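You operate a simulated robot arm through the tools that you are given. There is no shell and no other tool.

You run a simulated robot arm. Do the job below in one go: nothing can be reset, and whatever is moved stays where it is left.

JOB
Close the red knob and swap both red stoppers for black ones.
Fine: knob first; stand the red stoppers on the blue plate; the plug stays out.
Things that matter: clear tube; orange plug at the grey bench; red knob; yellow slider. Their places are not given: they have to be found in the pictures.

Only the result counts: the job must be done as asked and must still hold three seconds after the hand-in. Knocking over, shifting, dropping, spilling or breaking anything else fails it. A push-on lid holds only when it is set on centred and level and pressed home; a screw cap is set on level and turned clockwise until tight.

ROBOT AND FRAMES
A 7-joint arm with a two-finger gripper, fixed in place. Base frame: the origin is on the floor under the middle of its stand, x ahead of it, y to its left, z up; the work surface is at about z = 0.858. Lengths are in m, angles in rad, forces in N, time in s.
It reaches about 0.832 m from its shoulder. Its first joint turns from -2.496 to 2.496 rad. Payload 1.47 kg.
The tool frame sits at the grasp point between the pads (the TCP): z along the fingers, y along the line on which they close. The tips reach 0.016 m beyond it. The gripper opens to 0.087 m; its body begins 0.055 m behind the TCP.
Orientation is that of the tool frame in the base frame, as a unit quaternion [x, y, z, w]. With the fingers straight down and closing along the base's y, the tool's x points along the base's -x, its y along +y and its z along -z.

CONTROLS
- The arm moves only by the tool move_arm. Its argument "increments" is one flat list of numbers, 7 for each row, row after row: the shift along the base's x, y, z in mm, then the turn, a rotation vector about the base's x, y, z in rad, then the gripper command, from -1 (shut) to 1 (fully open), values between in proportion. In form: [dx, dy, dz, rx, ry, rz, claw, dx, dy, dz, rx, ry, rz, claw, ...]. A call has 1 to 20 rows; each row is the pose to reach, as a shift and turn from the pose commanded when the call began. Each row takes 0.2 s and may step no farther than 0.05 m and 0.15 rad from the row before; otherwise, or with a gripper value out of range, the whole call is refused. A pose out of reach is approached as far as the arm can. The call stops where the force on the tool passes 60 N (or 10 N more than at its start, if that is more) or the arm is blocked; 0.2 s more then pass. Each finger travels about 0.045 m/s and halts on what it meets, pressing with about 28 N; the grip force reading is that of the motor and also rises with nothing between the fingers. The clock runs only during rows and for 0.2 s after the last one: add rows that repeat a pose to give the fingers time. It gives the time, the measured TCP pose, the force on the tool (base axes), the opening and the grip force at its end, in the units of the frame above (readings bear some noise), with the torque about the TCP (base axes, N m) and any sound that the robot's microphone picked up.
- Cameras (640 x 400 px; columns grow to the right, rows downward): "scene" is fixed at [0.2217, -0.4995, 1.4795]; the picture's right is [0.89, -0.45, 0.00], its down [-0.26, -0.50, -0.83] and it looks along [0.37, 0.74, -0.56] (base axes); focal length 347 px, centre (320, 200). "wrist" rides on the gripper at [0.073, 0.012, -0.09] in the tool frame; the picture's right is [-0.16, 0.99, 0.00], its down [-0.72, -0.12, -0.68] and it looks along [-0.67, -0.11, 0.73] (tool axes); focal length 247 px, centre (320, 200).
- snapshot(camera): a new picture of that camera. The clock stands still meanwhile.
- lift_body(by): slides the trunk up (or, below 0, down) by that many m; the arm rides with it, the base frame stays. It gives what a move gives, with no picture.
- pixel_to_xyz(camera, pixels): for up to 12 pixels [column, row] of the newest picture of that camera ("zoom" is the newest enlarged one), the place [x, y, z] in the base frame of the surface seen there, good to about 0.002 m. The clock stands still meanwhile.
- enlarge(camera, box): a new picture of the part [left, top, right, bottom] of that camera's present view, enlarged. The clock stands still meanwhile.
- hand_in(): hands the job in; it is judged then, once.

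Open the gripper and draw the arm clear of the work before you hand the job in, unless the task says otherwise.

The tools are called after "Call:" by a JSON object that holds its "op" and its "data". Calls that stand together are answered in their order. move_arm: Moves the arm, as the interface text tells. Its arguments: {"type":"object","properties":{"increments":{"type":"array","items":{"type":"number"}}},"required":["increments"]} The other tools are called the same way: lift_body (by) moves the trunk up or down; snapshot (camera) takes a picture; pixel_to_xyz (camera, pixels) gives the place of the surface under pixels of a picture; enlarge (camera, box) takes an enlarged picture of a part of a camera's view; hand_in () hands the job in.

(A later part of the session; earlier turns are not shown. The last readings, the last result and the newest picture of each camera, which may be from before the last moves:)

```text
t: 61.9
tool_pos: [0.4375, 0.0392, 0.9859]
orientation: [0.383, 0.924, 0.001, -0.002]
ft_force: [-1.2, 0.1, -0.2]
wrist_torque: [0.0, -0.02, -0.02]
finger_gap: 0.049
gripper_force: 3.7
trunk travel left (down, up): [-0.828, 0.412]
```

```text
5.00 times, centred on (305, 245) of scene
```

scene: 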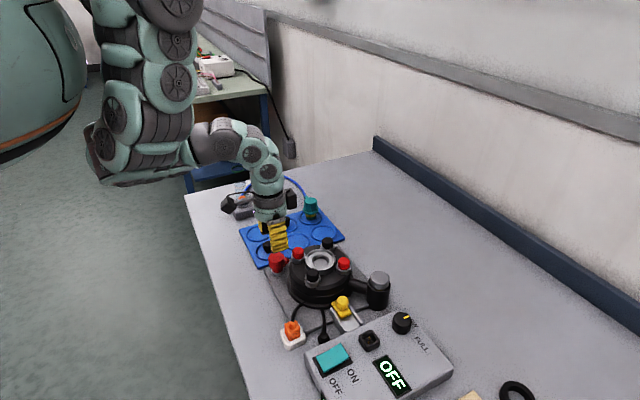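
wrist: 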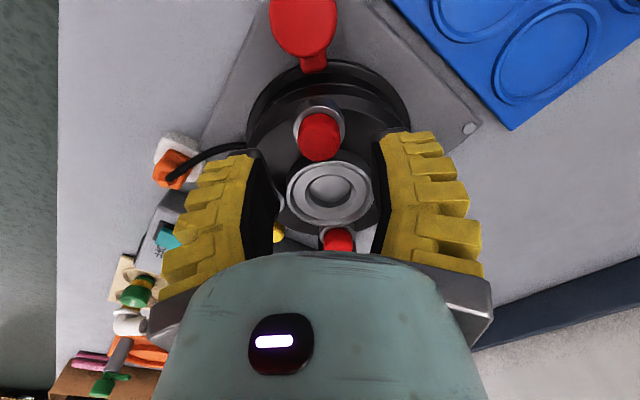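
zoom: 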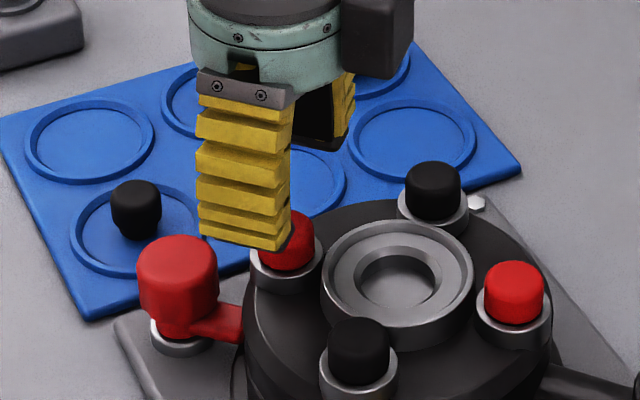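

The stopper is now centred between the fingers at wrist (320,138), and the centre ring is out of their way. I descend to z 0.9515.

Call:
{"op": "move_arm", "data": {"increments": [0, 0, -12, 0, 0, 0, 0.0, 0, 0, -24, 0, 0, 0, 0.0, 0, 0, -35, 0, 0, 0, 0.0, 0, 0, -35, 0, 0, 0, 0.0]}}

Call:
{"op": "snapshot", "data": {"camera": "wrist"}}

Call:
{"op": "enlarge", "data": {"camera": "scene", "box": [255, 205, 355, 285]}}

```text
t: 62.9
tool_pos: [0.4367, 0.0379, 0.9523]
orientation: [0.382, 0.924, 0.002, -0.002]
ft_force: [-0.5, -0.4, -0.1]
wrist_torque: [-0.02, -0.03, 0.02]
finger_gap: 0.0491
gripper_force: 4.0
trunk travel left (down, up): [-0.828, 0.412]
```

```text
taken
```

wrist: 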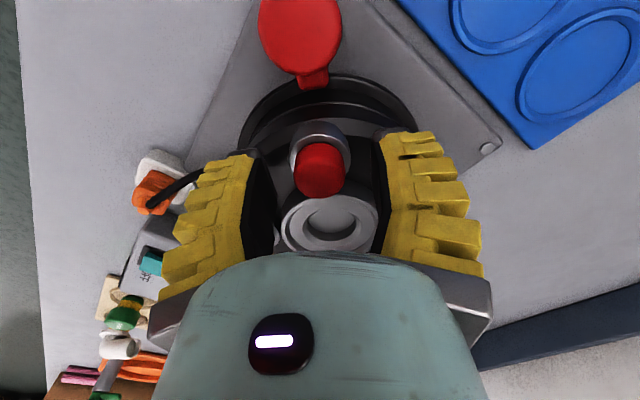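

```text
5.00 times, centred on (305, 245) of scene
```

zoom: 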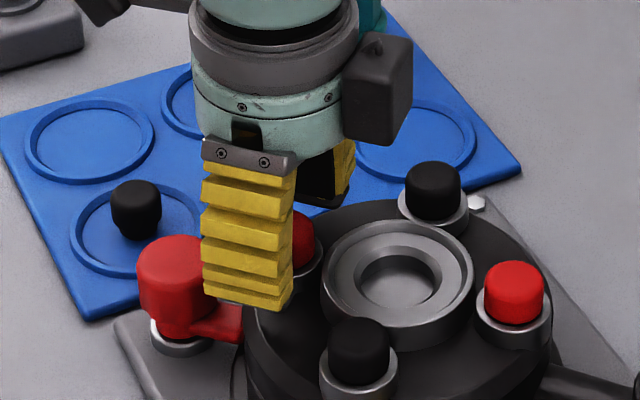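

No contact. I close on the red stopper.

Call:
{"op": "move_arm", "data": {"increments": [0, 0, 0, 0, 0, 0, -0.5, 0, 0, 0, 0, 0, 0, -0.5, 0, 0, 0, 0, 0, 0, -1, 0, 0, 0, 0, 0, 0, -1, 0, 0, 0, 0, 0, 0, -1]}}

Call:
{"op": "enlarge", "data": {"camera": "wrist", "box": [250, 90, 390, 230]}}

Call:
{"op": "enlarge", "data": {"camera": "scene", "box": [255, 205, 355, 285]}}

```text
t: 64.1
tool_pos: [0.4382, 0.0379, 0.9525]
orientation: [0.382, 0.924, 0.001, -0.001]
ft_force: [-4.3, 0.0, 10.4]
wrist_torque: [-0.13, 0.07, -0.06]
finger_gap: 0.016
gripper_force: 27.5
trunk travel left (down, up): [-0.828, 0.412]
```

```text
2.86 times, centred on (320, 160) of wrist
```

zoom: 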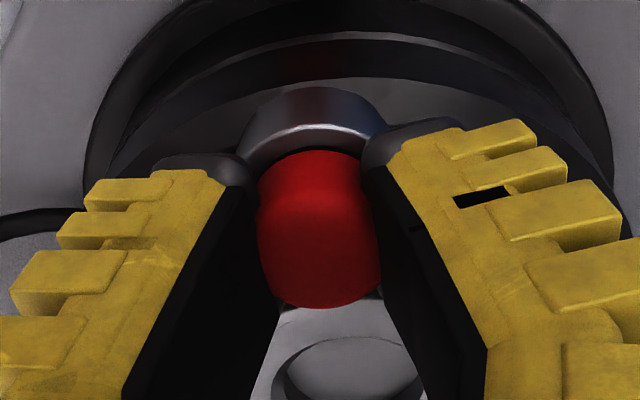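

```text
5.00 times, centred on (305, 245) of scene
```

zoom: 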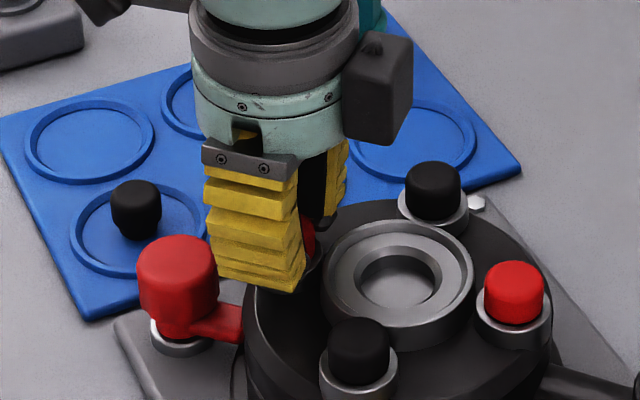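

The pads hold the stopper just under its bulge (gap 0.016, 27.5 N). I pull straight up slowly.

Call:
{"op": "move_arm", "data": {"increments": [0, 0, 3, 0, 0, 0, -1, 0, 0, 6, 0, 0, 0, -1, 0, 0, 10, 0, 0, 0, -1, 0, 0, 15, 0, 0, 0, -1, 0, 0, 22, 0, 0, 0, -1, 0, 0, 30, 0, 0, 0, -1, 0, 0, 30, 0, 0, 0, -1]}}

Call:
{"op": "snapshot", "data": {"camera": "wrist"}}

Call:
{"op": "enlarge", "data": {"camera": "scene", "box": [255, 205, 355, 285]}}

```text
t: 65.7
tool_pos: [0.4373, 0.0381, 0.9809]
orientation: [0.381, 0.924, 0.001, -0.002]
ft_force: [-0.1, 0.2, 0.3]
wrist_torque: [0.0, 0.02, -0.01]
finger_gap: 0.0138
gripper_force: 28.0
trunk travel left (down, up): [-0.828, 0.412]
```

```text
taken
```

wrist: 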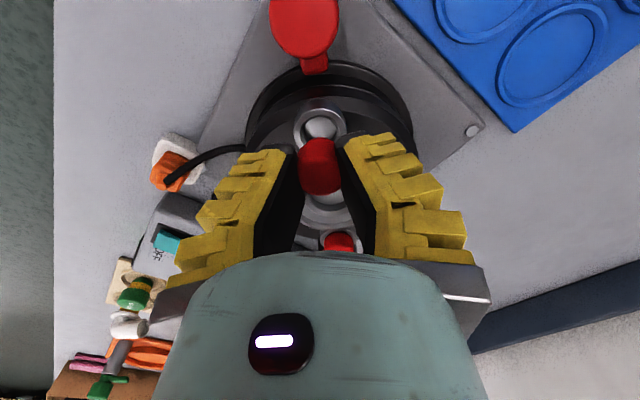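

```text
5.00 times, centred on (305, 245) of scene
```

zoom: 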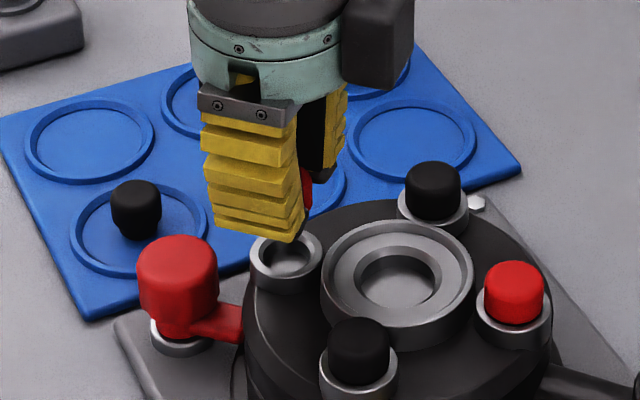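

The red stopper is out, held in hand at wrist (320,165), and its seat is open. I look closely at the held stopper and the seat.

Call:
{"op": "enlarge", "data": {"camera": "wrist", "box": [250, 90, 390, 230]}}

Call:
{"op": "enlarge", "data": {"camera": "scene", "box": [290, 225, 330, 270]}}

Call:
{"op": "pixel_to_xyz", "data": {"camera": "zoom", "pixels": [[260, 330], [230, 330], [290, 330], [260, 300], [260, 370], [330, 200], [345, 230], [330, 260]]}}

```text
2.86 times, centred on (320, 160) of wrist
```

zoom: 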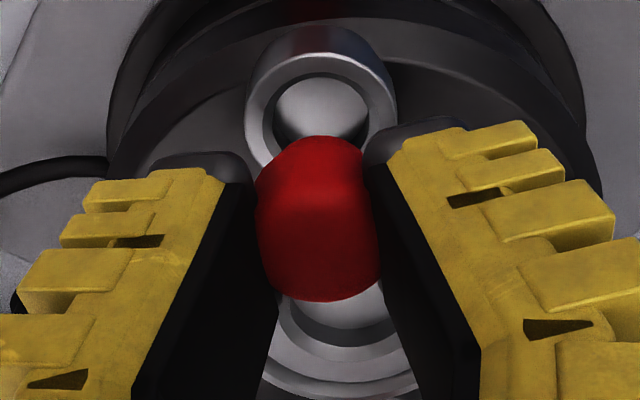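

```text
8.89 times, centred on (310, 248) of scene
```

zoom: 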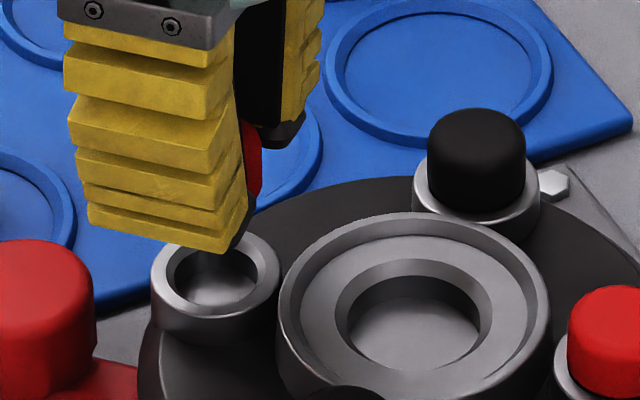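

```text
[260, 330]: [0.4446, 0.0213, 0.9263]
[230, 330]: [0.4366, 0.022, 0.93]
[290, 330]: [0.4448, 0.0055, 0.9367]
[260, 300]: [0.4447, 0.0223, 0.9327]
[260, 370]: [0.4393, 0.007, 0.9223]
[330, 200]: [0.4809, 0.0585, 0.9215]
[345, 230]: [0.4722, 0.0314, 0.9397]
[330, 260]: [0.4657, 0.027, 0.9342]
```

The stopper hangs upright between the pads. I rise a little, carry it over to the empty middle circle of the blue plate (about (0.483,0.164)) and descend to 2 cm above.

Call:
{"op": "move_arm", "data": {"increments": [0, 0, 18, 0, 0, 0, -1, 11, 31, 18, 0, 0, 0, -1, 23, 63, 18, 0, 0, 0, -1, 34, 95, 18, 0, 0, 0, -1, 45.5, 126, 18, 0, 0, 0, -1, 45.5, 126, 0, 0, 0, 0, -1, 45.5, 126, -35, 0, 0, 0, -1, 45.5, 126, -70, 0, 0, 0, -1, 45.5, 126, -70, 0, 0, 0, -1]}}

Call:
{"op": "snapshot", "data": {"camera": "wrist"}}

Call:
{"op": "enlarge", "data": {"camera": "scene", "box": [245, 190, 345, 270]}}

```text
t: 67.7
tool_pos: [0.4848, 0.163, 0.91]
orientation: [0.382, 0.924, 0.002, -0.001]
ft_force: [0.8, -0.8, -1.2]
wrist_torque: [-0.01, 0.01, 0.0]
finger_gap: 0.0126
gripper_force: 28.2
trunk travel left (down, up): [-0.828, 0.412]
```

```text
taken
```

wrist: 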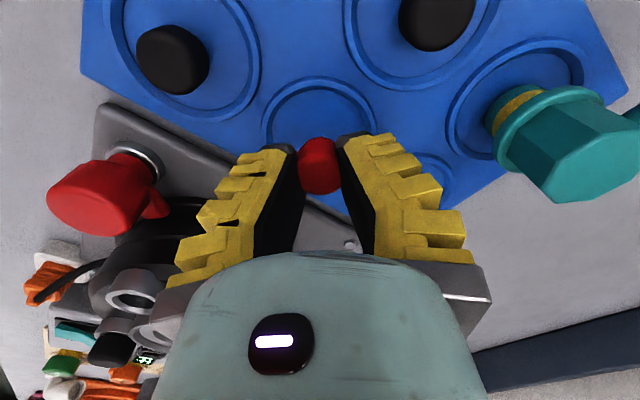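

```text
5.00 times, centred on (295, 230) of scene
```

zoom: 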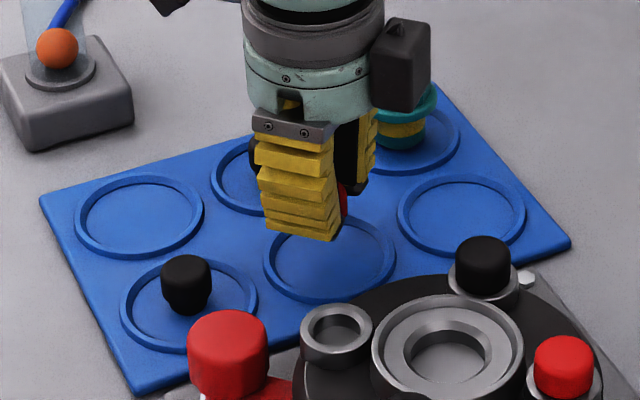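

The gap reading has shrunk slightly (0.0138 to 0.0126), so I check whether the stopper is creeping in the grip.

Call:
{"op": "enlarge", "data": {"camera": "wrist", "box": [250, 90, 390, 230]}}

Call:
{"op": "enlarge", "data": {"camera": "scene", "box": [285, 215, 325, 255]}}

```text
2.86 times, centred on (320, 160) of wrist
```

zoom: 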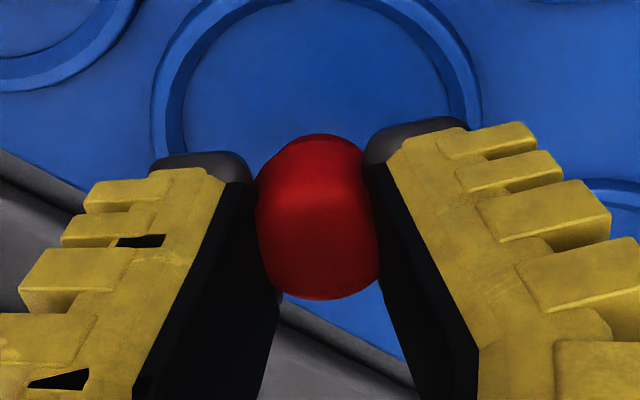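

```text
10.00 times, centred on (305, 235) of scene
```

zoom: 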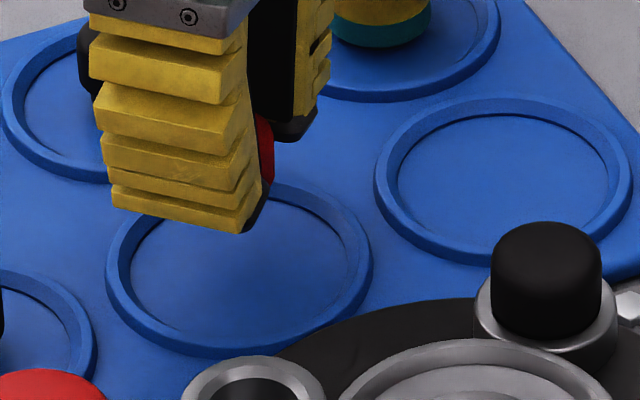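

The stopper sits the same in hand. I lower in small steps toward the plate, expecting touch near TCP z 0.888.

Call:
{"op": "move_arm", "data": {"increments": [0, 0, -8, 0, 0, 0, -1, 0, 0, -15, 0, 0, 0, -1, 0, 0, -18, 0, 0, 0, -1, 0, 0, -18, 0, 0, 0, -1]}}

Call:
{"op": "enlarge", "data": {"camera": "scene", "box": [275, 205, 335, 255]}}

```text
t: 68.7
tool_pos: [0.4827, 0.164, 0.8936]
orientation: [0.381, 0.924, 0.001, -0.001]
ft_force: [0.5, 0.0, -0.8]
wrist_torque: [0.03, 0.01, 0.01]
finger_gap: 0.0123
gripper_force: 28.0
trunk travel left (down, up): [-0.828, 0.412]
```

```text
8.00 times, centred on (305, 230) of scene
```

zoom: 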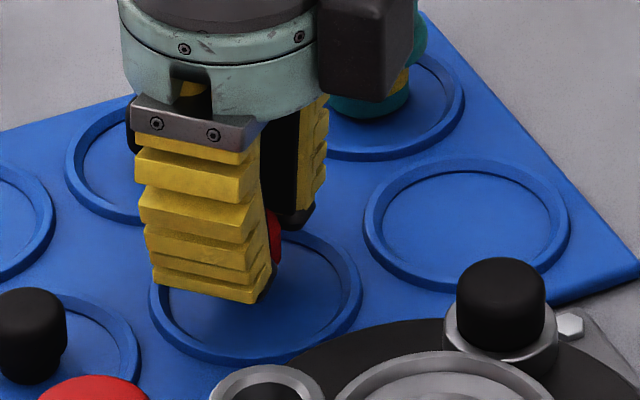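

No contact yet at z 0.8936. I go on down in 1.5 mm steps.

Call:
{"op": "move_arm", "data": {"increments": [0, 0, -1.5, 0, 0, 0, -1, 0, 0, -3, 0, 0, 0, -1, 0, 0, -4, 0, 0, 0, -1]}}

```text
t: 69.5
tool_pos: [0.4839, 0.1631, 0.8891]
orientation: [0.382, 0.924, 0.001, -0.001]
ft_force: [0.0, -0.3, -0.1]
wrist_torque: [0.01, 0.01, 0.0]
finger_gap: 0.012
gripper_force: 28.1
trunk travel left (down, up): [-0.828, 0.412]
```

Call:
{"op": "move_arm", "data": {"increments": [0, 0, -1, 0, 0, 0, -1, 0, 0, -2, 0, 0, 0, -1, 0, 0, -2, 0, 0, 0, -1]}}

Call:
{"op": "enlarge", "data": {"camera": "wrist", "box": [250, 90, 390, 230]}}

```text
t: 70.3
tool_pos: [0.4849, 0.1658, 0.8884]
orientation: [0.382, 0.924, 0.002, -0.001]
ft_force: [-7.9, -4.1, 26.1]
wrist_torque: [-0.16, 0.16, -0.01]
finger_gap: 0.0125
gripper_force: 27.9
trunk travel left (down, up): [-0.828, 0.412]
```

```text
2.86 times, centred on (320, 160) of wrist
```

zoom: 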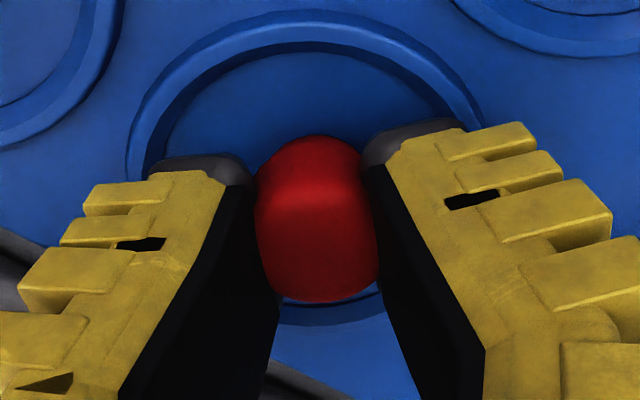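

The stopper touched the plate at TCP z 0.888 (26 N up). I ease up 1 mm to unload, then open the gripper gently to leave it standing.

Call:
{"op": "move_arm", "data": {"increments": [0, 0, 1.2, 0, 0, 0, -1, 0, 0, 1.2, 0, 0, 0, -1]}}

```text
t: 70.9
tool_pos: [0.4848, 0.1645, 0.8883]
orientation: [0.381, 0.924, 0.003, -0.001]
ft_force: [0.4, -0.1, 5.4]
wrist_torque: [0.01, -0.05, 0.0]
finger_gap: 0.0126
gripper_force: 27.9
trunk travel left (down, up): [-0.828, 0.412]
```

The load is down to 5 N with the stopper resting on the plate. I open slowly to a modest gap, without moving the arm.

Call:
{"op": "move_arm", "data": {"increments": [0, 0, 0, 0, 0, 0, -0.6, 0, 0, 0, 0, 0, 0, -0.4, 0, 0, 0, 0, 0, 0, -0.2, 0, 0, 0, 0, 0, 0, 0.0, 0, 0, 0, 0, 0, 0, 0.0]}}

Call:
{"op": "snapshot", "data": {"camera": "wrist"}}

Call:
{"op": "enlarge", "data": {"camera": "scene", "box": [275, 205, 335, 255]}}

```text
t: 72.1
tool_pos: [0.4837, 0.1635, 0.889]
orientation: [0.381, 0.924, 0.002, -0.001]
ft_force: [-0.1, -0.1, 0.1]
wrist_torque: [0.01, -0.02, -0.02]
finger_gap: 0.0492
gripper_force: 4.7
trunk travel left (down, up): [-0.828, 0.412]
```

```text
taken
```

wrist: 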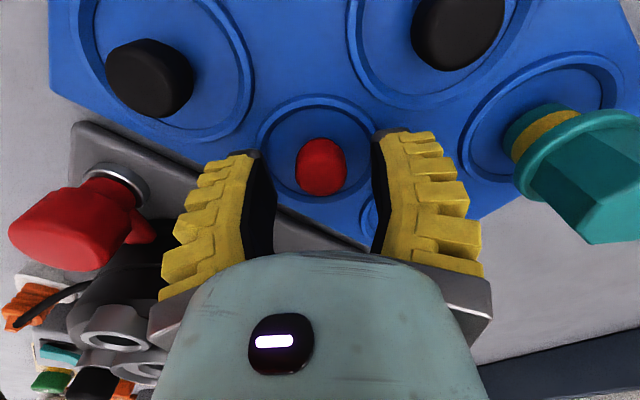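

```text
8.00 times, centred on (305, 230) of scene
```

zoom: 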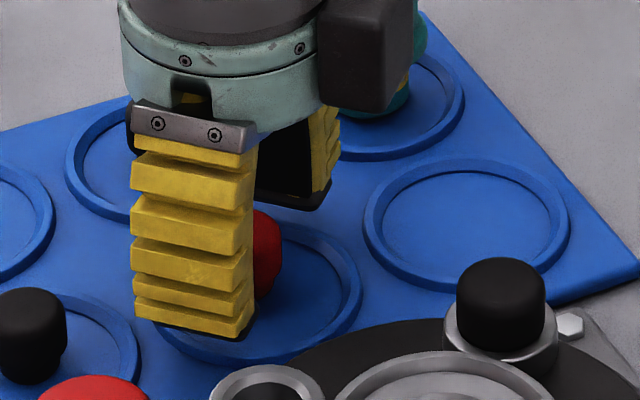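

The red stopper stands upright on the plate at wrist (321,167). I rise straight up and move over to the first black stopper near (0.41,0.163).

Call:
{"op": "move_arm", "data": {"increments": [0, 0, 15, 0, 0, 0, 0.0, 0, 0, 40, 0, 0, 0, 0.0, 0, 0, 65, 0, 0, 0, 0.0, -25, 0, 65, 0, 0, 0, 0.0, -50, 0, 65, 0, 0, 0, 0.0, -73.5, 0, 65, 0, 0, 0, 0.0, -73.5, 0, 65, 0, 0, 0, 0.0]}}

Call:
{"op": "snapshot", "data": {"camera": "wrist"}}

Call:
{"op": "enlarge", "data": {"camera": "scene", "box": [245, 205, 335, 275]}}

```text
t: 73.7
tool_pos: [0.4096, 0.1632, 0.9547]
orientation: [0.382, 0.924, 0.002, -0.001]
ft_force: [0.7, 0.0, -0.1]
wrist_torque: [-0.01, 0.02, -0.01]
finger_gap: 0.0492
gripper_force: 4.5
trunk travel left (down, up): [-0.828, 0.412]
```

```text
taken
```

wrist: 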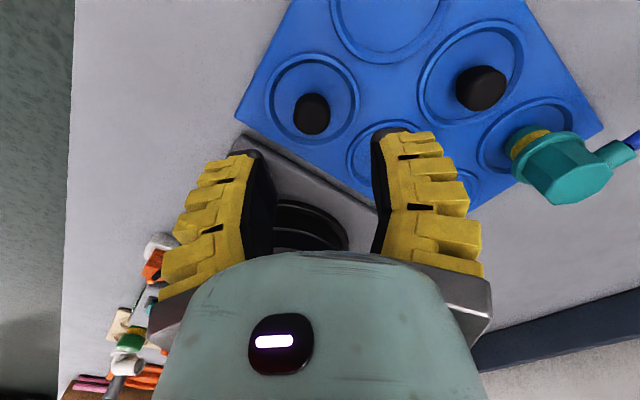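

```text
5.71 times, centred on (290, 240) of scene
```

zoom: 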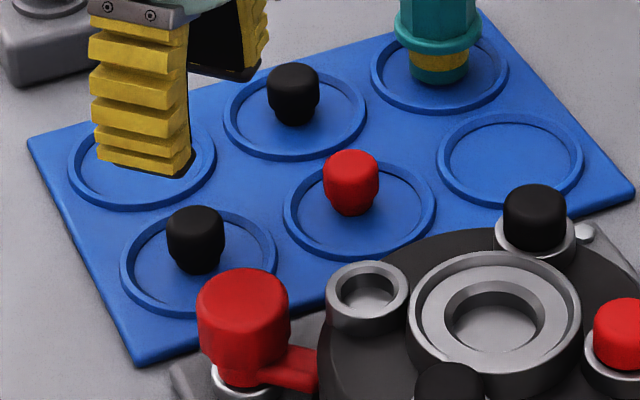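

The red one stands well. Black stopper 1 appears at wrist (312,113), a bit left of the finger mid-line; I measure it to centre the gripper.

Call:
{"op": "enlarge", "data": {"camera": "wrist", "box": [262, 63, 362, 163]}}

Call:
{"op": "pixel_to_xyz", "data": {"camera": "zoom", "pixels": [[290, 200], [290, 230], [240, 215], [340, 215], [290, 170], [290, 255], [230, 200], [350, 200]]}}

```text
4.00 times, centred on (312, 113) of wrist
```

zoom: 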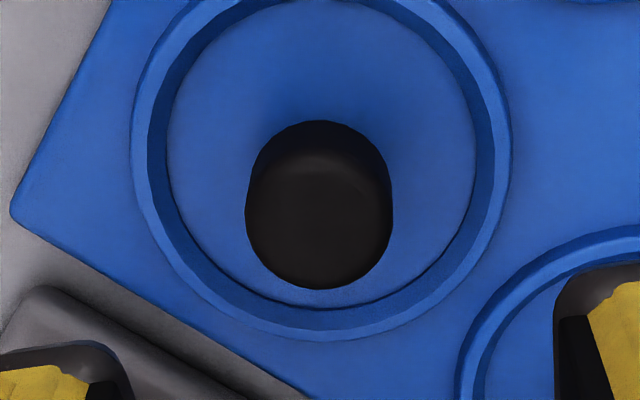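

```text
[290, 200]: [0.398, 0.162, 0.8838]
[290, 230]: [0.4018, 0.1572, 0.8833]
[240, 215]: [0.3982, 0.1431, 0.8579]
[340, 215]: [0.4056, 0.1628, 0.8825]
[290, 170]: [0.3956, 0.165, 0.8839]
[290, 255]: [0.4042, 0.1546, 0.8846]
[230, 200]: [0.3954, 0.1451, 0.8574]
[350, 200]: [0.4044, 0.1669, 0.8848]
```

Its cap centre is about (0.4067,0.159), i.e. -3 mm in x and -4.6 mm in y from the tool. I shift and descend partway to verify.

Call:
{"op": "move_arm", "data": {"increments": [-3, -4.6, 0, 0, 0, 0, 0.0, -3, -4.6, -20, 0, 0, 0, 0.0, -3, -4.6, -40, 0, 0, 0, 0.0, -3, -4.6, -40, 0, 0, 0, 0.0]}}

Call:
{"op": "enlarge", "data": {"camera": "wrist", "box": [250, 90, 390, 230]}}

```text
t: 74.7
tool_pos: [0.4068, 0.1603, 0.9134]
orientation: [0.381, 0.924, 0.001, -0.001]
ft_force: [0.3, -0.3, 0.0]
wrist_torque: [0.0, 0.03, -0.03]
finger_gap: 0.0492
gripper_force: 3.9
trunk travel left (down, up): [-0.828, 0.412]
```

```text
2.86 times, centred on (320, 160) of wrist
```

zoom: 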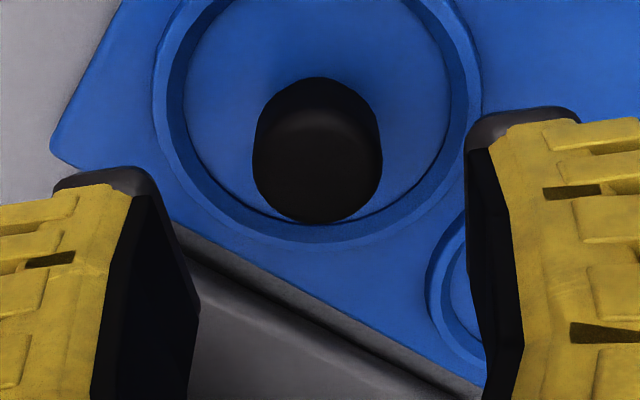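

Black stopper 1 is centred (col 319, same as the red one had). I descend the last 25 mm and close on it.

Call:
{"op": "move_arm", "data": {"increments": [0, 0, -12, 0, 0, 0, 0.0, 0, 0, -25, 0, 0, 0, 0.0, 0, 0, -25, 0, 0, 0, 0.0, 0, 0, -25, 0, 0, 0, -0.5, 0, 0, -25, 0, 0, 0, -0.5, 0, 0, -25, 0, 0, 0, -1, 0, 0, -25, 0, 0, 0, -1, 0, 0, -25, 0, 0, 0, -1]}}

Call:
{"op": "enlarge", "data": {"camera": "wrist", "box": [250, 90, 390, 230]}}

Call:
{"op": "enlarge", "data": {"camera": "scene", "box": [245, 205, 335, 275]}}

```text
t: 76.5
tool_pos: [0.405, 0.1606, 0.8889]
orientation: [0.381, 0.924, 0.002, -0.001]
ft_force: [-2.2, 0.6, 6.3]
wrist_torque: [0.02, 0.03, -0.03]
finger_gap: 0.0166
gripper_force: 28.5
trunk travel left (down, up): [-0.828, 0.412]
```

```text
2.86 times, centred on (320, 160) of wrist
```

zoom: 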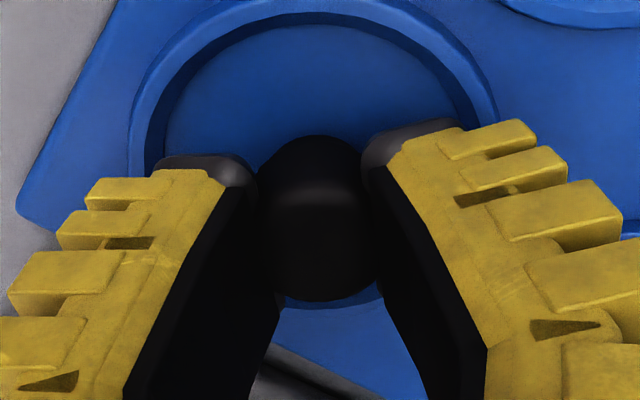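

```text
5.71 times, centred on (290, 240) of scene
```

zoom: 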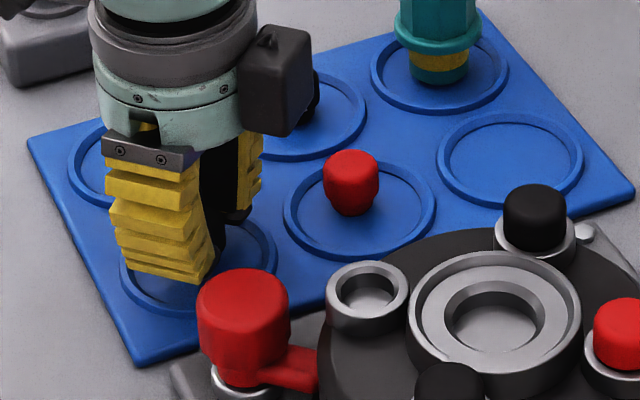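

Held firmly (gap 0.0166), same place in hand as the red one. I lift to z about 1.0 and carry it over the open seat, staying above.

Call:
{"op": "move_arm", "data": {"increments": [0, 0, 15, 0, 0, 0, -1, 0, 0, 45, 0, 0, 0, -1, 0, 0, 78, 0, 0, 0, -1, 0, 0, 108, 0, 0, 0, -1, 10, -41, 108, 0, 0, 0, -1, 21, -82, 108, 0, 0, 0, -1, 31, -122, 108, 0, 0, 0, -1, 31, -122, 96, 0, 0, 0, -1, 31, -122, 96, 0, 0, 0, -1]}}

Call:
{"op": "snapshot", "data": {"camera": "wrist"}}

Call:
{"op": "enlarge", "data": {"camera": "wrist", "box": [250, 90, 390, 230]}}

Call:
{"op": "enlarge", "data": {"camera": "scene", "box": [265, 205, 345, 275]}}

```text
t: 78.5
tool_pos: [0.4392, 0.0362, 0.9846]
orientation: [0.381, 0.924, 0.002, -0.002]
ft_force: [-0.4, -0.1, -1.0]
wrist_torque: [0.0, -0.01, -0.02]
finger_gap: 0.0125
gripper_force: 27.8
trunk travel left (down, up): [-0.828, 0.412]
```

```text
taken
```

wrist: 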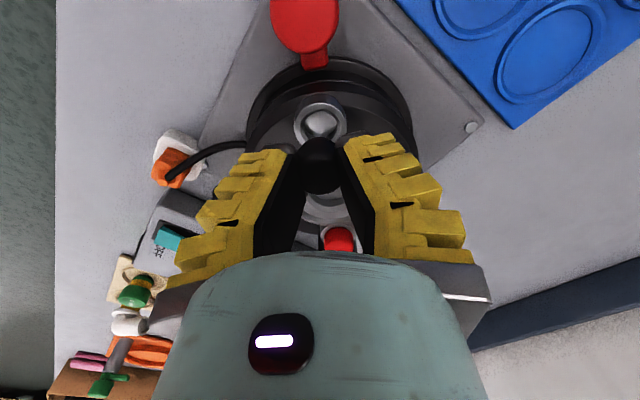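

```text
2.86 times, centred on (320, 160) of wrist
```

zoom: 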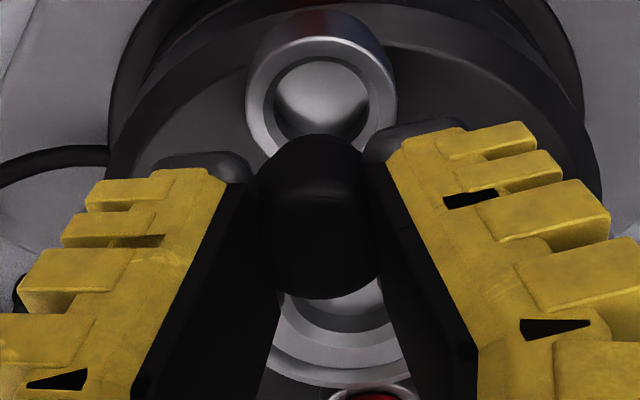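

```text
5.71 times, centred on (305, 240) of scene
```

zoom: 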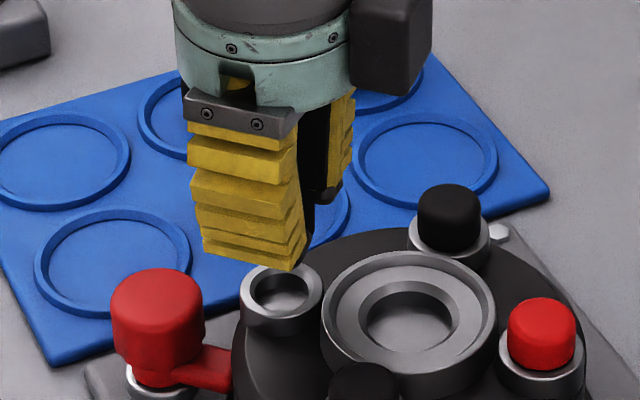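

The seat ring appears slightly higher in this picture than when the red stopper was lifted from it, hinting at a 1–2 mm offset. I lower 3.2 mm to the identical height for a direct comparison.

Call:
{"op": "move_arm", "data": {"increments": [0, 0, -3.2, 0, 0, 0, -1, 0, 0, -3.2, 0, 0, 0, -1, 0, 0, -3.2, 0, 0, 0, -1]}}

Call:
{"op": "enlarge", "data": {"camera": "wrist", "box": [250, 90, 390, 230]}}

Call:
{"op": "pixel_to_xyz", "data": {"camera": "zoom", "pixels": [[322, 58], [255, 110], [388, 110], [270, 70], [370, 70], [322, 100], [300, 110], [345, 110]]}}

```text
t: 79.3
tool_pos: [0.4375, 0.0366, 0.9823]
orientation: [0.382, 0.924, 0.001, -0.002]
ft_force: [-0.3, 0.2, -0.2]
wrist_torque: [-0.01, 0.02, 0.01]
finger_gap: 0.0122
gripper_force: 27.9
trunk travel left (down, up): [-0.828, 0.412]
```

```text
2.86 times, centred on (320, 160) of wrist
```

zoom: 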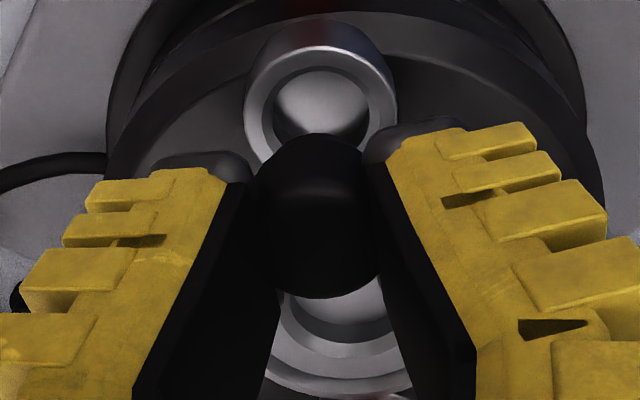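

```text
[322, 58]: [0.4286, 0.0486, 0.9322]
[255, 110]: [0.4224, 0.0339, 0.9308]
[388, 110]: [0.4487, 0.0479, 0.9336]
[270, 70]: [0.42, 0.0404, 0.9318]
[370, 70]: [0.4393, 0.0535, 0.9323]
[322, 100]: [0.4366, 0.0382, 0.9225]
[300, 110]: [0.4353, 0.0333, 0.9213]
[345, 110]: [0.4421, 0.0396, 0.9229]
```

I compare the held stopper's axis with the seat's axis using the same camera: sample the stopper's top face and the ring.

Call:
{"op": "pixel_to_xyz", "data": {"camera": "zoom", "pixels": [[317, 210], [317, 230], [317, 250], [317, 270], [317, 290], [275, 250], [360, 250], [317, 160], [317, 140], [322, 47], [322, 52], [322, 66]]}}

```text
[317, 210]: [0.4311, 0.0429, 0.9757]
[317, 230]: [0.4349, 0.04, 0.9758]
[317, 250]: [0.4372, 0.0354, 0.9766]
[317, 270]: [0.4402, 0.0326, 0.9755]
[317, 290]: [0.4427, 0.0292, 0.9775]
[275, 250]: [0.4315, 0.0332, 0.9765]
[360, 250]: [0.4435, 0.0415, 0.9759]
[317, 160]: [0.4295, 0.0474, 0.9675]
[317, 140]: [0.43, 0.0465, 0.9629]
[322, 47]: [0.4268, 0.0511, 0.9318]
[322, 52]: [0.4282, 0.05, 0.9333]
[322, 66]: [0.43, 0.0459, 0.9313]
```

The estimates put the held stopper within about 1 mm of the seat's axis, slightly too far toward the rotor's centre. I correct by (-0.4,+1.0) mm and descend to just above the ring.

Call:
{"op": "move_arm", "data": {"increments": [-0.4, 1.0, 0, 0, 0, 0, -1, -0.4, 1.0, -8, 0, 0, 0, -1, -0.4, 1.0, -16, 0, 0, 0, -1, -0.4, 1.0, -18, 0, 0, 0, -1, -0.4, 1.0, -18, 0, 0, 0, -1]}}

Call:
{"op": "enlarge", "data": {"camera": "wrist", "box": [250, 90, 390, 230]}}

Call:
{"op": "enlarge", "data": {"camera": "scene", "box": [280, 220, 330, 270]}}

```text
t: 80.5
tool_pos: [0.4371, 0.0388, 0.9637]
orientation: [0.382, 0.924, 0.002, -0.002]
ft_force: [0.1, -0.1, -0.2]
wrist_torque: [0.05, 0.04, -0.02]
finger_gap: 0.0115
gripper_force: 28.1
trunk travel left (down, up): [-0.828, 0.412]
```

```text
2.86 times, centred on (320, 160) of wrist
```

zoom: 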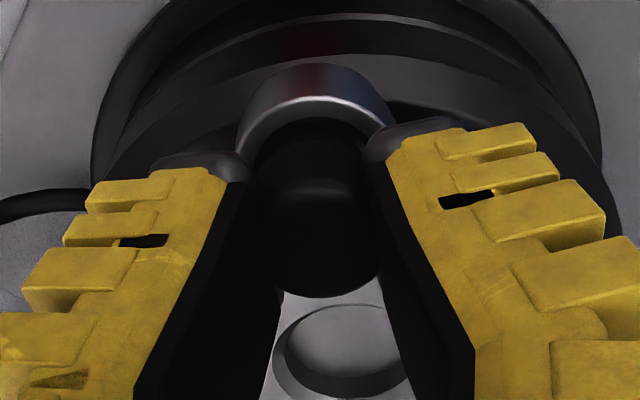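

```text
8.00 times, centred on (305, 245) of scene
```

zoom: 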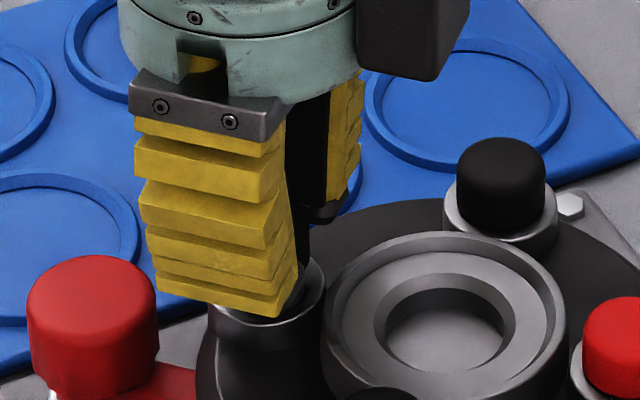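

No contact at z 0.9637 with the stopper poised over the seat. I lower 3 mm more and read the forces.

Call:
{"op": "move_arm", "data": {"increments": [0, 0, -1.5, 0, 0, 0, -1, 0, 0, -3, 0, 0, 0, -1, 0, 0, -3, 0, 0, 0, -1]}}

```text
t: 81.3
tool_pos: [0.4363, 0.0393, 0.9616]
orientation: [0.382, 0.924, 0.001, -0.002]
ft_force: [-0.4, 0.3, 0.7]
wrist_torque: [0.01, 0.02, 0.0]
finger_gap: 0.0108
gripper_force: 28.2
trunk travel left (down, up): [-0.828, 0.412]
```

Still free at 0.961. I lower another 3 mm slowly.

Call:
{"op": "move_arm", "data": {"increments": [0, 0, -1, 0, 0, 0, -1, 0, 0, -2, 0, 0, 0, -1, 0, 0, -3, 0, 0, 0, -1, 0, 0, -3, 0, 0, 0, -1]}}

Call:
{"op": "enlarge", "data": {"camera": "wrist", "box": [250, 90, 390, 230]}}

Call:
{"op": "enlarge", "data": {"camera": "scene", "box": [280, 220, 330, 270]}}

```text
t: 82.3
tool_pos: [0.4368, 0.0377, 0.9578]
orientation: [0.381, 0.925, 0.002, -0.001]
ft_force: [-0.1, 0.2, -0.3]
wrist_torque: [0.0, -0.01, 0.0]
finger_gap: 0.0106
gripper_force: 28.7
trunk travel left (down, up): [-0.828, 0.412]
```

```text
2.86 times, centred on (320, 160) of wrist
```

zoom: 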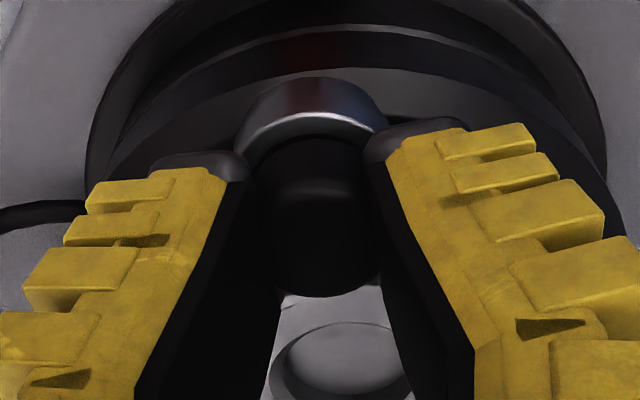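

```text
8.00 times, centred on (305, 245) of scene
```

zoom: 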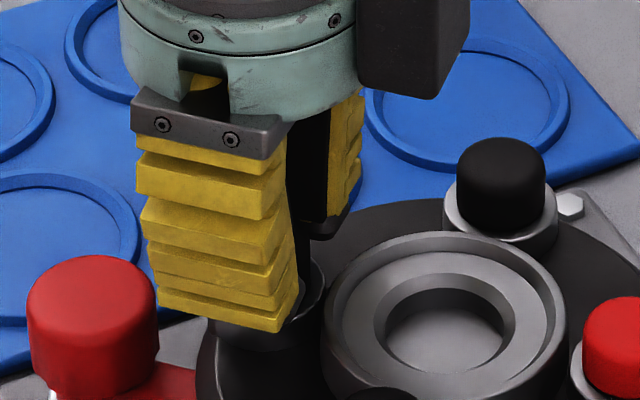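

The plug has entered the seat without touching (z 0.9578). I keep lowering in 1 mm steps to seat it.

Call:
{"op": "move_arm", "data": {"increments": [0, 0, -1, 0, 0, 0, -1, 0, 0, -2, 0, 0, 0, -1, 0, 0, -3, 0, 0, 0, -1, 0, 0, -4, 0, 0, 0, -1, 0, 0, -4, 0, 0, 0, -1]}}

```text
t: 83.5
tool_pos: [0.4384, 0.0391, 0.9549]
orientation: [0.382, 0.924, 0.001, -0.002]
ft_force: [-8.6, -1.7, 22.0]
wrist_torque: [-0.02, 0.17, 0.02]
finger_gap: 0.0125
gripper_force: 27.7
trunk travel left (down, up): [-0.828, 0.412]
```

Firm contact now (22 N at z 0.9549, about 2 mm above the red one's grip height). I press down further in 1 mm steps.

Call:
{"op": "move_arm", "data": {"increments": [0, 0, -1, 0, 0, 0, -1, 0, 0, -2, 0, 0, 0, -1, 0, 0, -2, 0, 0, 0, -1]}}

Call:
{"op": "enlarge", "data": {"camera": "wrist", "box": [250, 90, 390, 230]}}

```text
t: 84.3
tool_pos: [0.4391, 0.0382, 0.9513]
orientation: [0.381, 0.924, 0.001, -0.001]
ft_force: [-8.4, -1.9, 26.6]
wrist_torque: [-0.08, 0.16, 0.03]
finger_gap: 0.018
gripper_force: 28.4
trunk travel left (down, up): [-0.828, 0.412]
```

```text
2.86 times, centred on (320, 160) of wrist
```

zoom: 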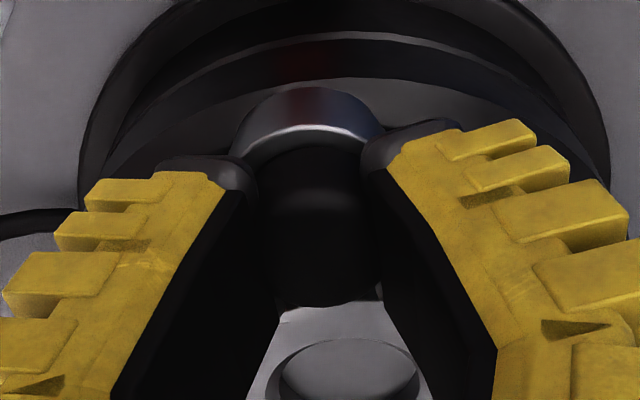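

The pads are sliding along the cap (gap 0.018). I check the cap's top height against the others (0.9495).

Call:
{"op": "pixel_to_xyz", "data": {"camera": "zoom", "pixels": [[317, 220], [317, 240], [317, 260], [317, 280], [300, 250], [340, 250], [317, 170], [317, 138]]}}

Call:
{"op": "enlarge", "data": {"camera": "scene", "box": [280, 220, 330, 270]}}

```text
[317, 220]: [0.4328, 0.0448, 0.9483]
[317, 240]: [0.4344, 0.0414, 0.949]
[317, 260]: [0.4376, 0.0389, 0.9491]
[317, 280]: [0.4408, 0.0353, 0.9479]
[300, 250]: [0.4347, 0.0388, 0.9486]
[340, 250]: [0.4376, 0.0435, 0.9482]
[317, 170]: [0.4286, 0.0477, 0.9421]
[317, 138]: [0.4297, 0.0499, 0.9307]
```

```text
8.00 times, centred on (305, 245) of scene
```

zoom: 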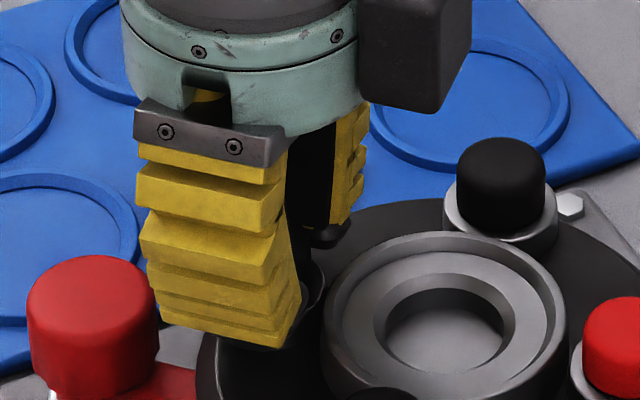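

The cap top reads about 0.9487, level with what the red one read. I open the fingers here and rise, then look.

Call:
{"op": "move_arm", "data": {"increments": [0, 0, 0, 0, 0, 0, -0.4, 0, 0, 0, 0, 0, 0, -0.2, 0, 0, 0, 0, 0, 0, 0.0, 0, 0, 0, 0, 0, 0, 0.0, 0, 0, 5, 0, 0, 0, 0.0, 0, 0, 20, 0, 0, 0, 0.0, 0, 0, 33, 0, 0, 0, 0.0, 0, 0, 33, 0, 0, 0, 0.0]}}

Call:
{"op": "enlarge", "data": {"camera": "wrist", "box": [250, 60, 390, 200]}}

Call:
{"op": "enlarge", "data": {"camera": "scene", "box": [280, 220, 360, 280]}}

```text
t: 86.1
tool_pos: [0.4359, 0.0387, 0.984]
orientation: [0.382, 0.924, 0.0, -0.002]
ft_force: [-0.7, -0.3, 0.2]
wrist_torque: [-0.01, -0.02, -0.02]
finger_gap: 0.0491
gripper_force: 4.3
trunk travel left (down, up): [-0.828, 0.412]
```

```text
2.86 times, centred on (320, 130) of wrist
```

zoom: 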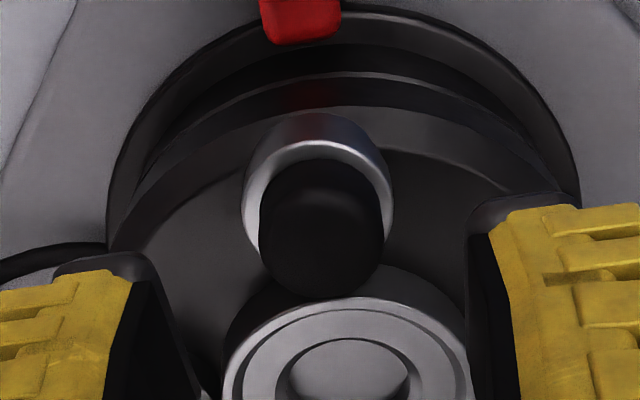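

```text
6.67 times, centred on (320, 250) of scene
```

zoom: 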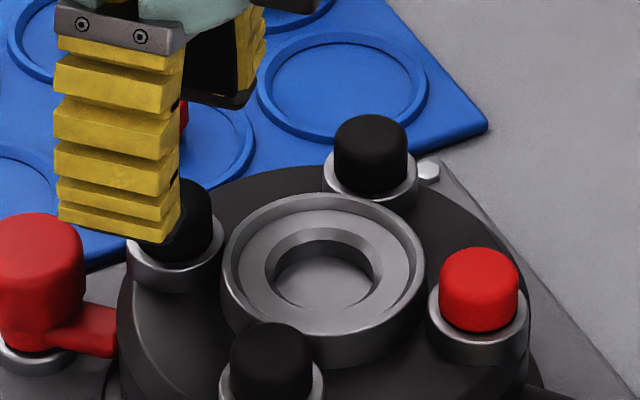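

The black stopper stays in the seat; to be sure it is level and home, I close the fingers and press straight down on its top with the closed tips.

Call:
{"op": "move_arm", "data": {"increments": [0, 0, 0, 0, 0, 0, -1, 0, 0, 0, 0, 0, 0, -1, 0, 0, 0, 0, 0, 0, -1, 0, 0, 0, 0, 0, 0, -1, 0, 0, 0, 0, 0, 0, -1, 0, 0, -8, 0, 0, 0, -1, 0, 0, -14, 0, 0, 0, -1, 0, 0, -17, 0, 0, 0, -1, 0, 0, -17, 0, 0, 0, -1]}}

Call:
{"op": "enlarge", "data": {"camera": "wrist", "box": [230, 80, 410, 230]}}

Call:
{"op": "enlarge", "data": {"camera": "scene", "box": [270, 210, 350, 280]}}

```text
t: 88.1
tool_pos: [0.4374, 0.0394, 0.9666]
orientation: [0.382, 0.924, 0.002, -0.001]
ft_force: [0.2, 0.2, -0.9]
wrist_torque: [-0.02, 0.02, 0.02]
finger_gap: 0.0
gripper_force: 27.6
trunk travel left (down, up): [-0.828, 0.412]
```

```text
2.67 times, centred on (320, 155) of wrist
```

zoom: 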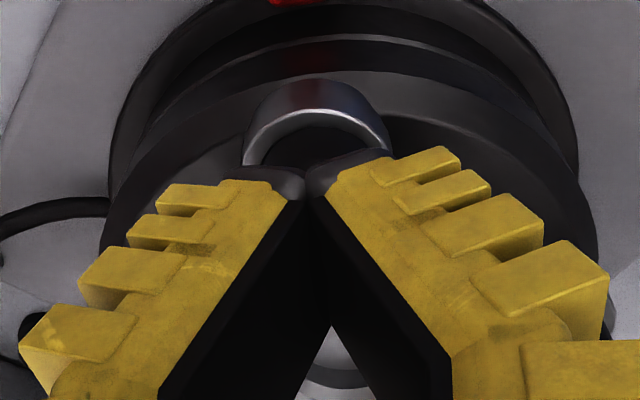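

```text
5.71 times, centred on (310, 245) of scene
```

zoom: 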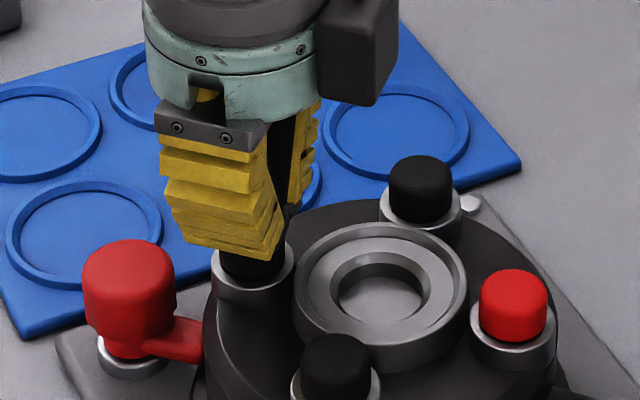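

The closed tips are just above the cap. I press down in 1 mm steps, watching the force.

Call:
{"op": "move_arm", "data": {"increments": [0, 0, -1.5, 0, 0, 0, -1, 0, 0, -3, 0, 0, 0, -1, 0, 0, -4, 0, 0, 0, -1, 0, 0, -4, 0, 0, 0, -1]}}

```text
t: 89.1
tool_pos: [0.4387, 0.0388, 0.9622]
orientation: [0.382, 0.924, 0.002, -0.002]
ft_force: [0.5, 0.1, -0.4]
wrist_torque: [0.0, 0.01, 0.01]
finger_gap: 0.006
gripper_force: 27.7
trunk travel left (down, up): [-0.828, 0.412]
```

The gap reading went from 0 to 0.006 without force; I look at what the tips are doing.

Call:
{"op": "enlarge", "data": {"camera": "wrist", "box": [230, 80, 410, 230]}}

Call:
{"op": "enlarge", "data": {"camera": "scene", "box": [280, 220, 330, 270]}}

```text
2.67 times, centred on (320, 155) of wrist
```

zoom: 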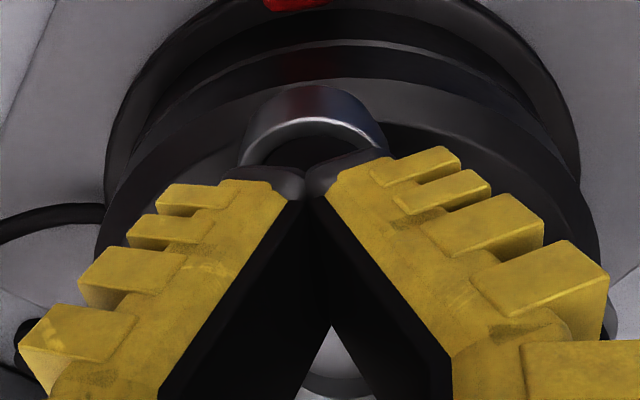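

```text
8.00 times, centred on (305, 245) of scene
```

zoom: 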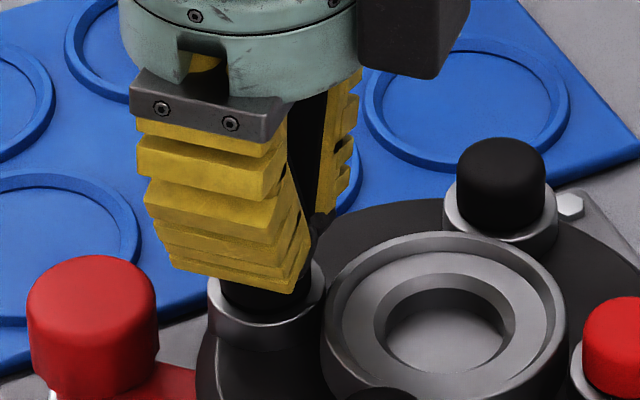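

The picture shows the tips just reaching the cap. I go down 2 mm more and read the force.

Call:
{"op": "move_arm", "data": {"increments": [0, 0, -1, 0, 0, 0, -1, 0, 0, -2, 0, 0, 0, -1, 0, 0, -2, 0, 0, 0, -1]}}

```text
t: 89.9
tool_pos: [0.4389, 0.0392, 0.9611]
orientation: [0.382, 0.924, 0.002, 0.0]
ft_force: [-3.8, -0.3, 17.7]
wrist_torque: [0.01, 0.07, -0.03]
finger_gap: 0.0059
gripper_force: 28.2
trunk travel left (down, up): [-0.828, 0.412]
```

Contact at 17.7 N. I press on for about 40 N.

Call:
{"op": "move_arm", "data": {"increments": [0, 0, -0.7, 0, 0, 0, -1, 0, 0, -1.4, 0, 0, 0, -1, 0, 0, -2, 0, 0, 0, -1, 0, 0, -2, 0, 0, 0, -1]}}

Call:
{"op": "enlarge", "data": {"camera": "scene", "box": [280, 220, 330, 270]}}

```text
t: 90.9
tool_pos: [0.4388, 0.0392, 0.9606]
orientation: [0.382, 0.924, 0.002, 0.0]
ft_force: [-14.9, 0.0, 52.3]
wrist_torque: [0.0, 0.34, 0.0]
finger_gap: 0.0059
gripper_force: 28.2
trunk travel left (down, up): [-0.828, 0.412]
```

```text
8.00 times, centred on (305, 245) of scene
```

zoom: 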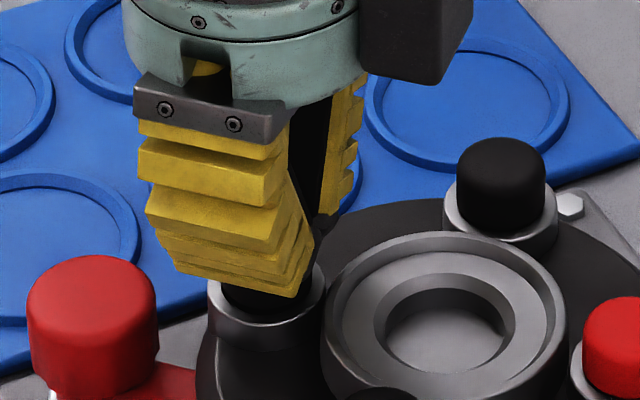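

Pressed with 52 N and nothing gave further: it is home. I rise straight off and look at it.

Call:
{"op": "move_arm", "data": {"increments": [0, 0, 3, 0, 0, 0, -1, 0, 0, 12, 0, 0, 0, -1, 0, 0, 25, 0, 0, 0, -1, 0, 0, 25, 0, 0, 0, 0.0, 0, 0, 25, 0, 0, 0, 0.0, 0, 0, 25, 0, 0, 0, 0.0, 0, 0, 25, 0, 0, 0, 0.0]}}

Call:
{"op": "enlarge", "data": {"camera": "wrist", "box": [250, 60, 390, 200]}}

Call:
{"op": "pixel_to_xyz", "data": {"camera": "zoom", "pixels": [[320, 220], [320, 240], [320, 260], [285, 240], [355, 240], [320, 280], [320, 150], [255, 190], [385, 190]]}}

Call:
{"op": "enlarge", "data": {"camera": "scene", "box": [280, 220, 360, 280]}}

```text
t: 92.5
tool_pos: [0.437, 0.0385, 0.9846]
orientation: [0.381, 0.924, 0.001, -0.001]
ft_force: [0.5, 0.1, 0.0]
wrist_torque: [0.0, 0.01, -0.04]
finger_gap: 0.0491
gripper_force: 3.9
trunk travel left (down, up): [-0.828, 0.412]
```

```text
2.86 times, centred on (320, 130) of wrist
```

zoom: 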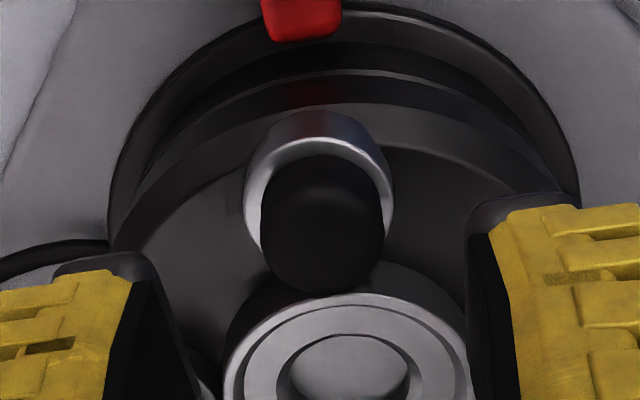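

```text
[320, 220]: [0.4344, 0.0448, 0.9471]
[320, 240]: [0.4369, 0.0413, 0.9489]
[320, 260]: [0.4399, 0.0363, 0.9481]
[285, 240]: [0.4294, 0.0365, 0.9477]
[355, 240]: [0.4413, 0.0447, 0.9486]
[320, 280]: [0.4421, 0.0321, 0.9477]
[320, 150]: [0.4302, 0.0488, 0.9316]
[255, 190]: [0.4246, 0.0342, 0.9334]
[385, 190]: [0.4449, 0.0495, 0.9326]
```

```text
6.67 times, centred on (320, 250) of scene
```

zoom: 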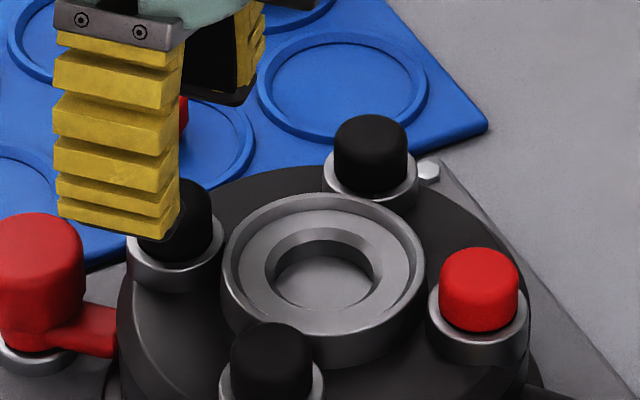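

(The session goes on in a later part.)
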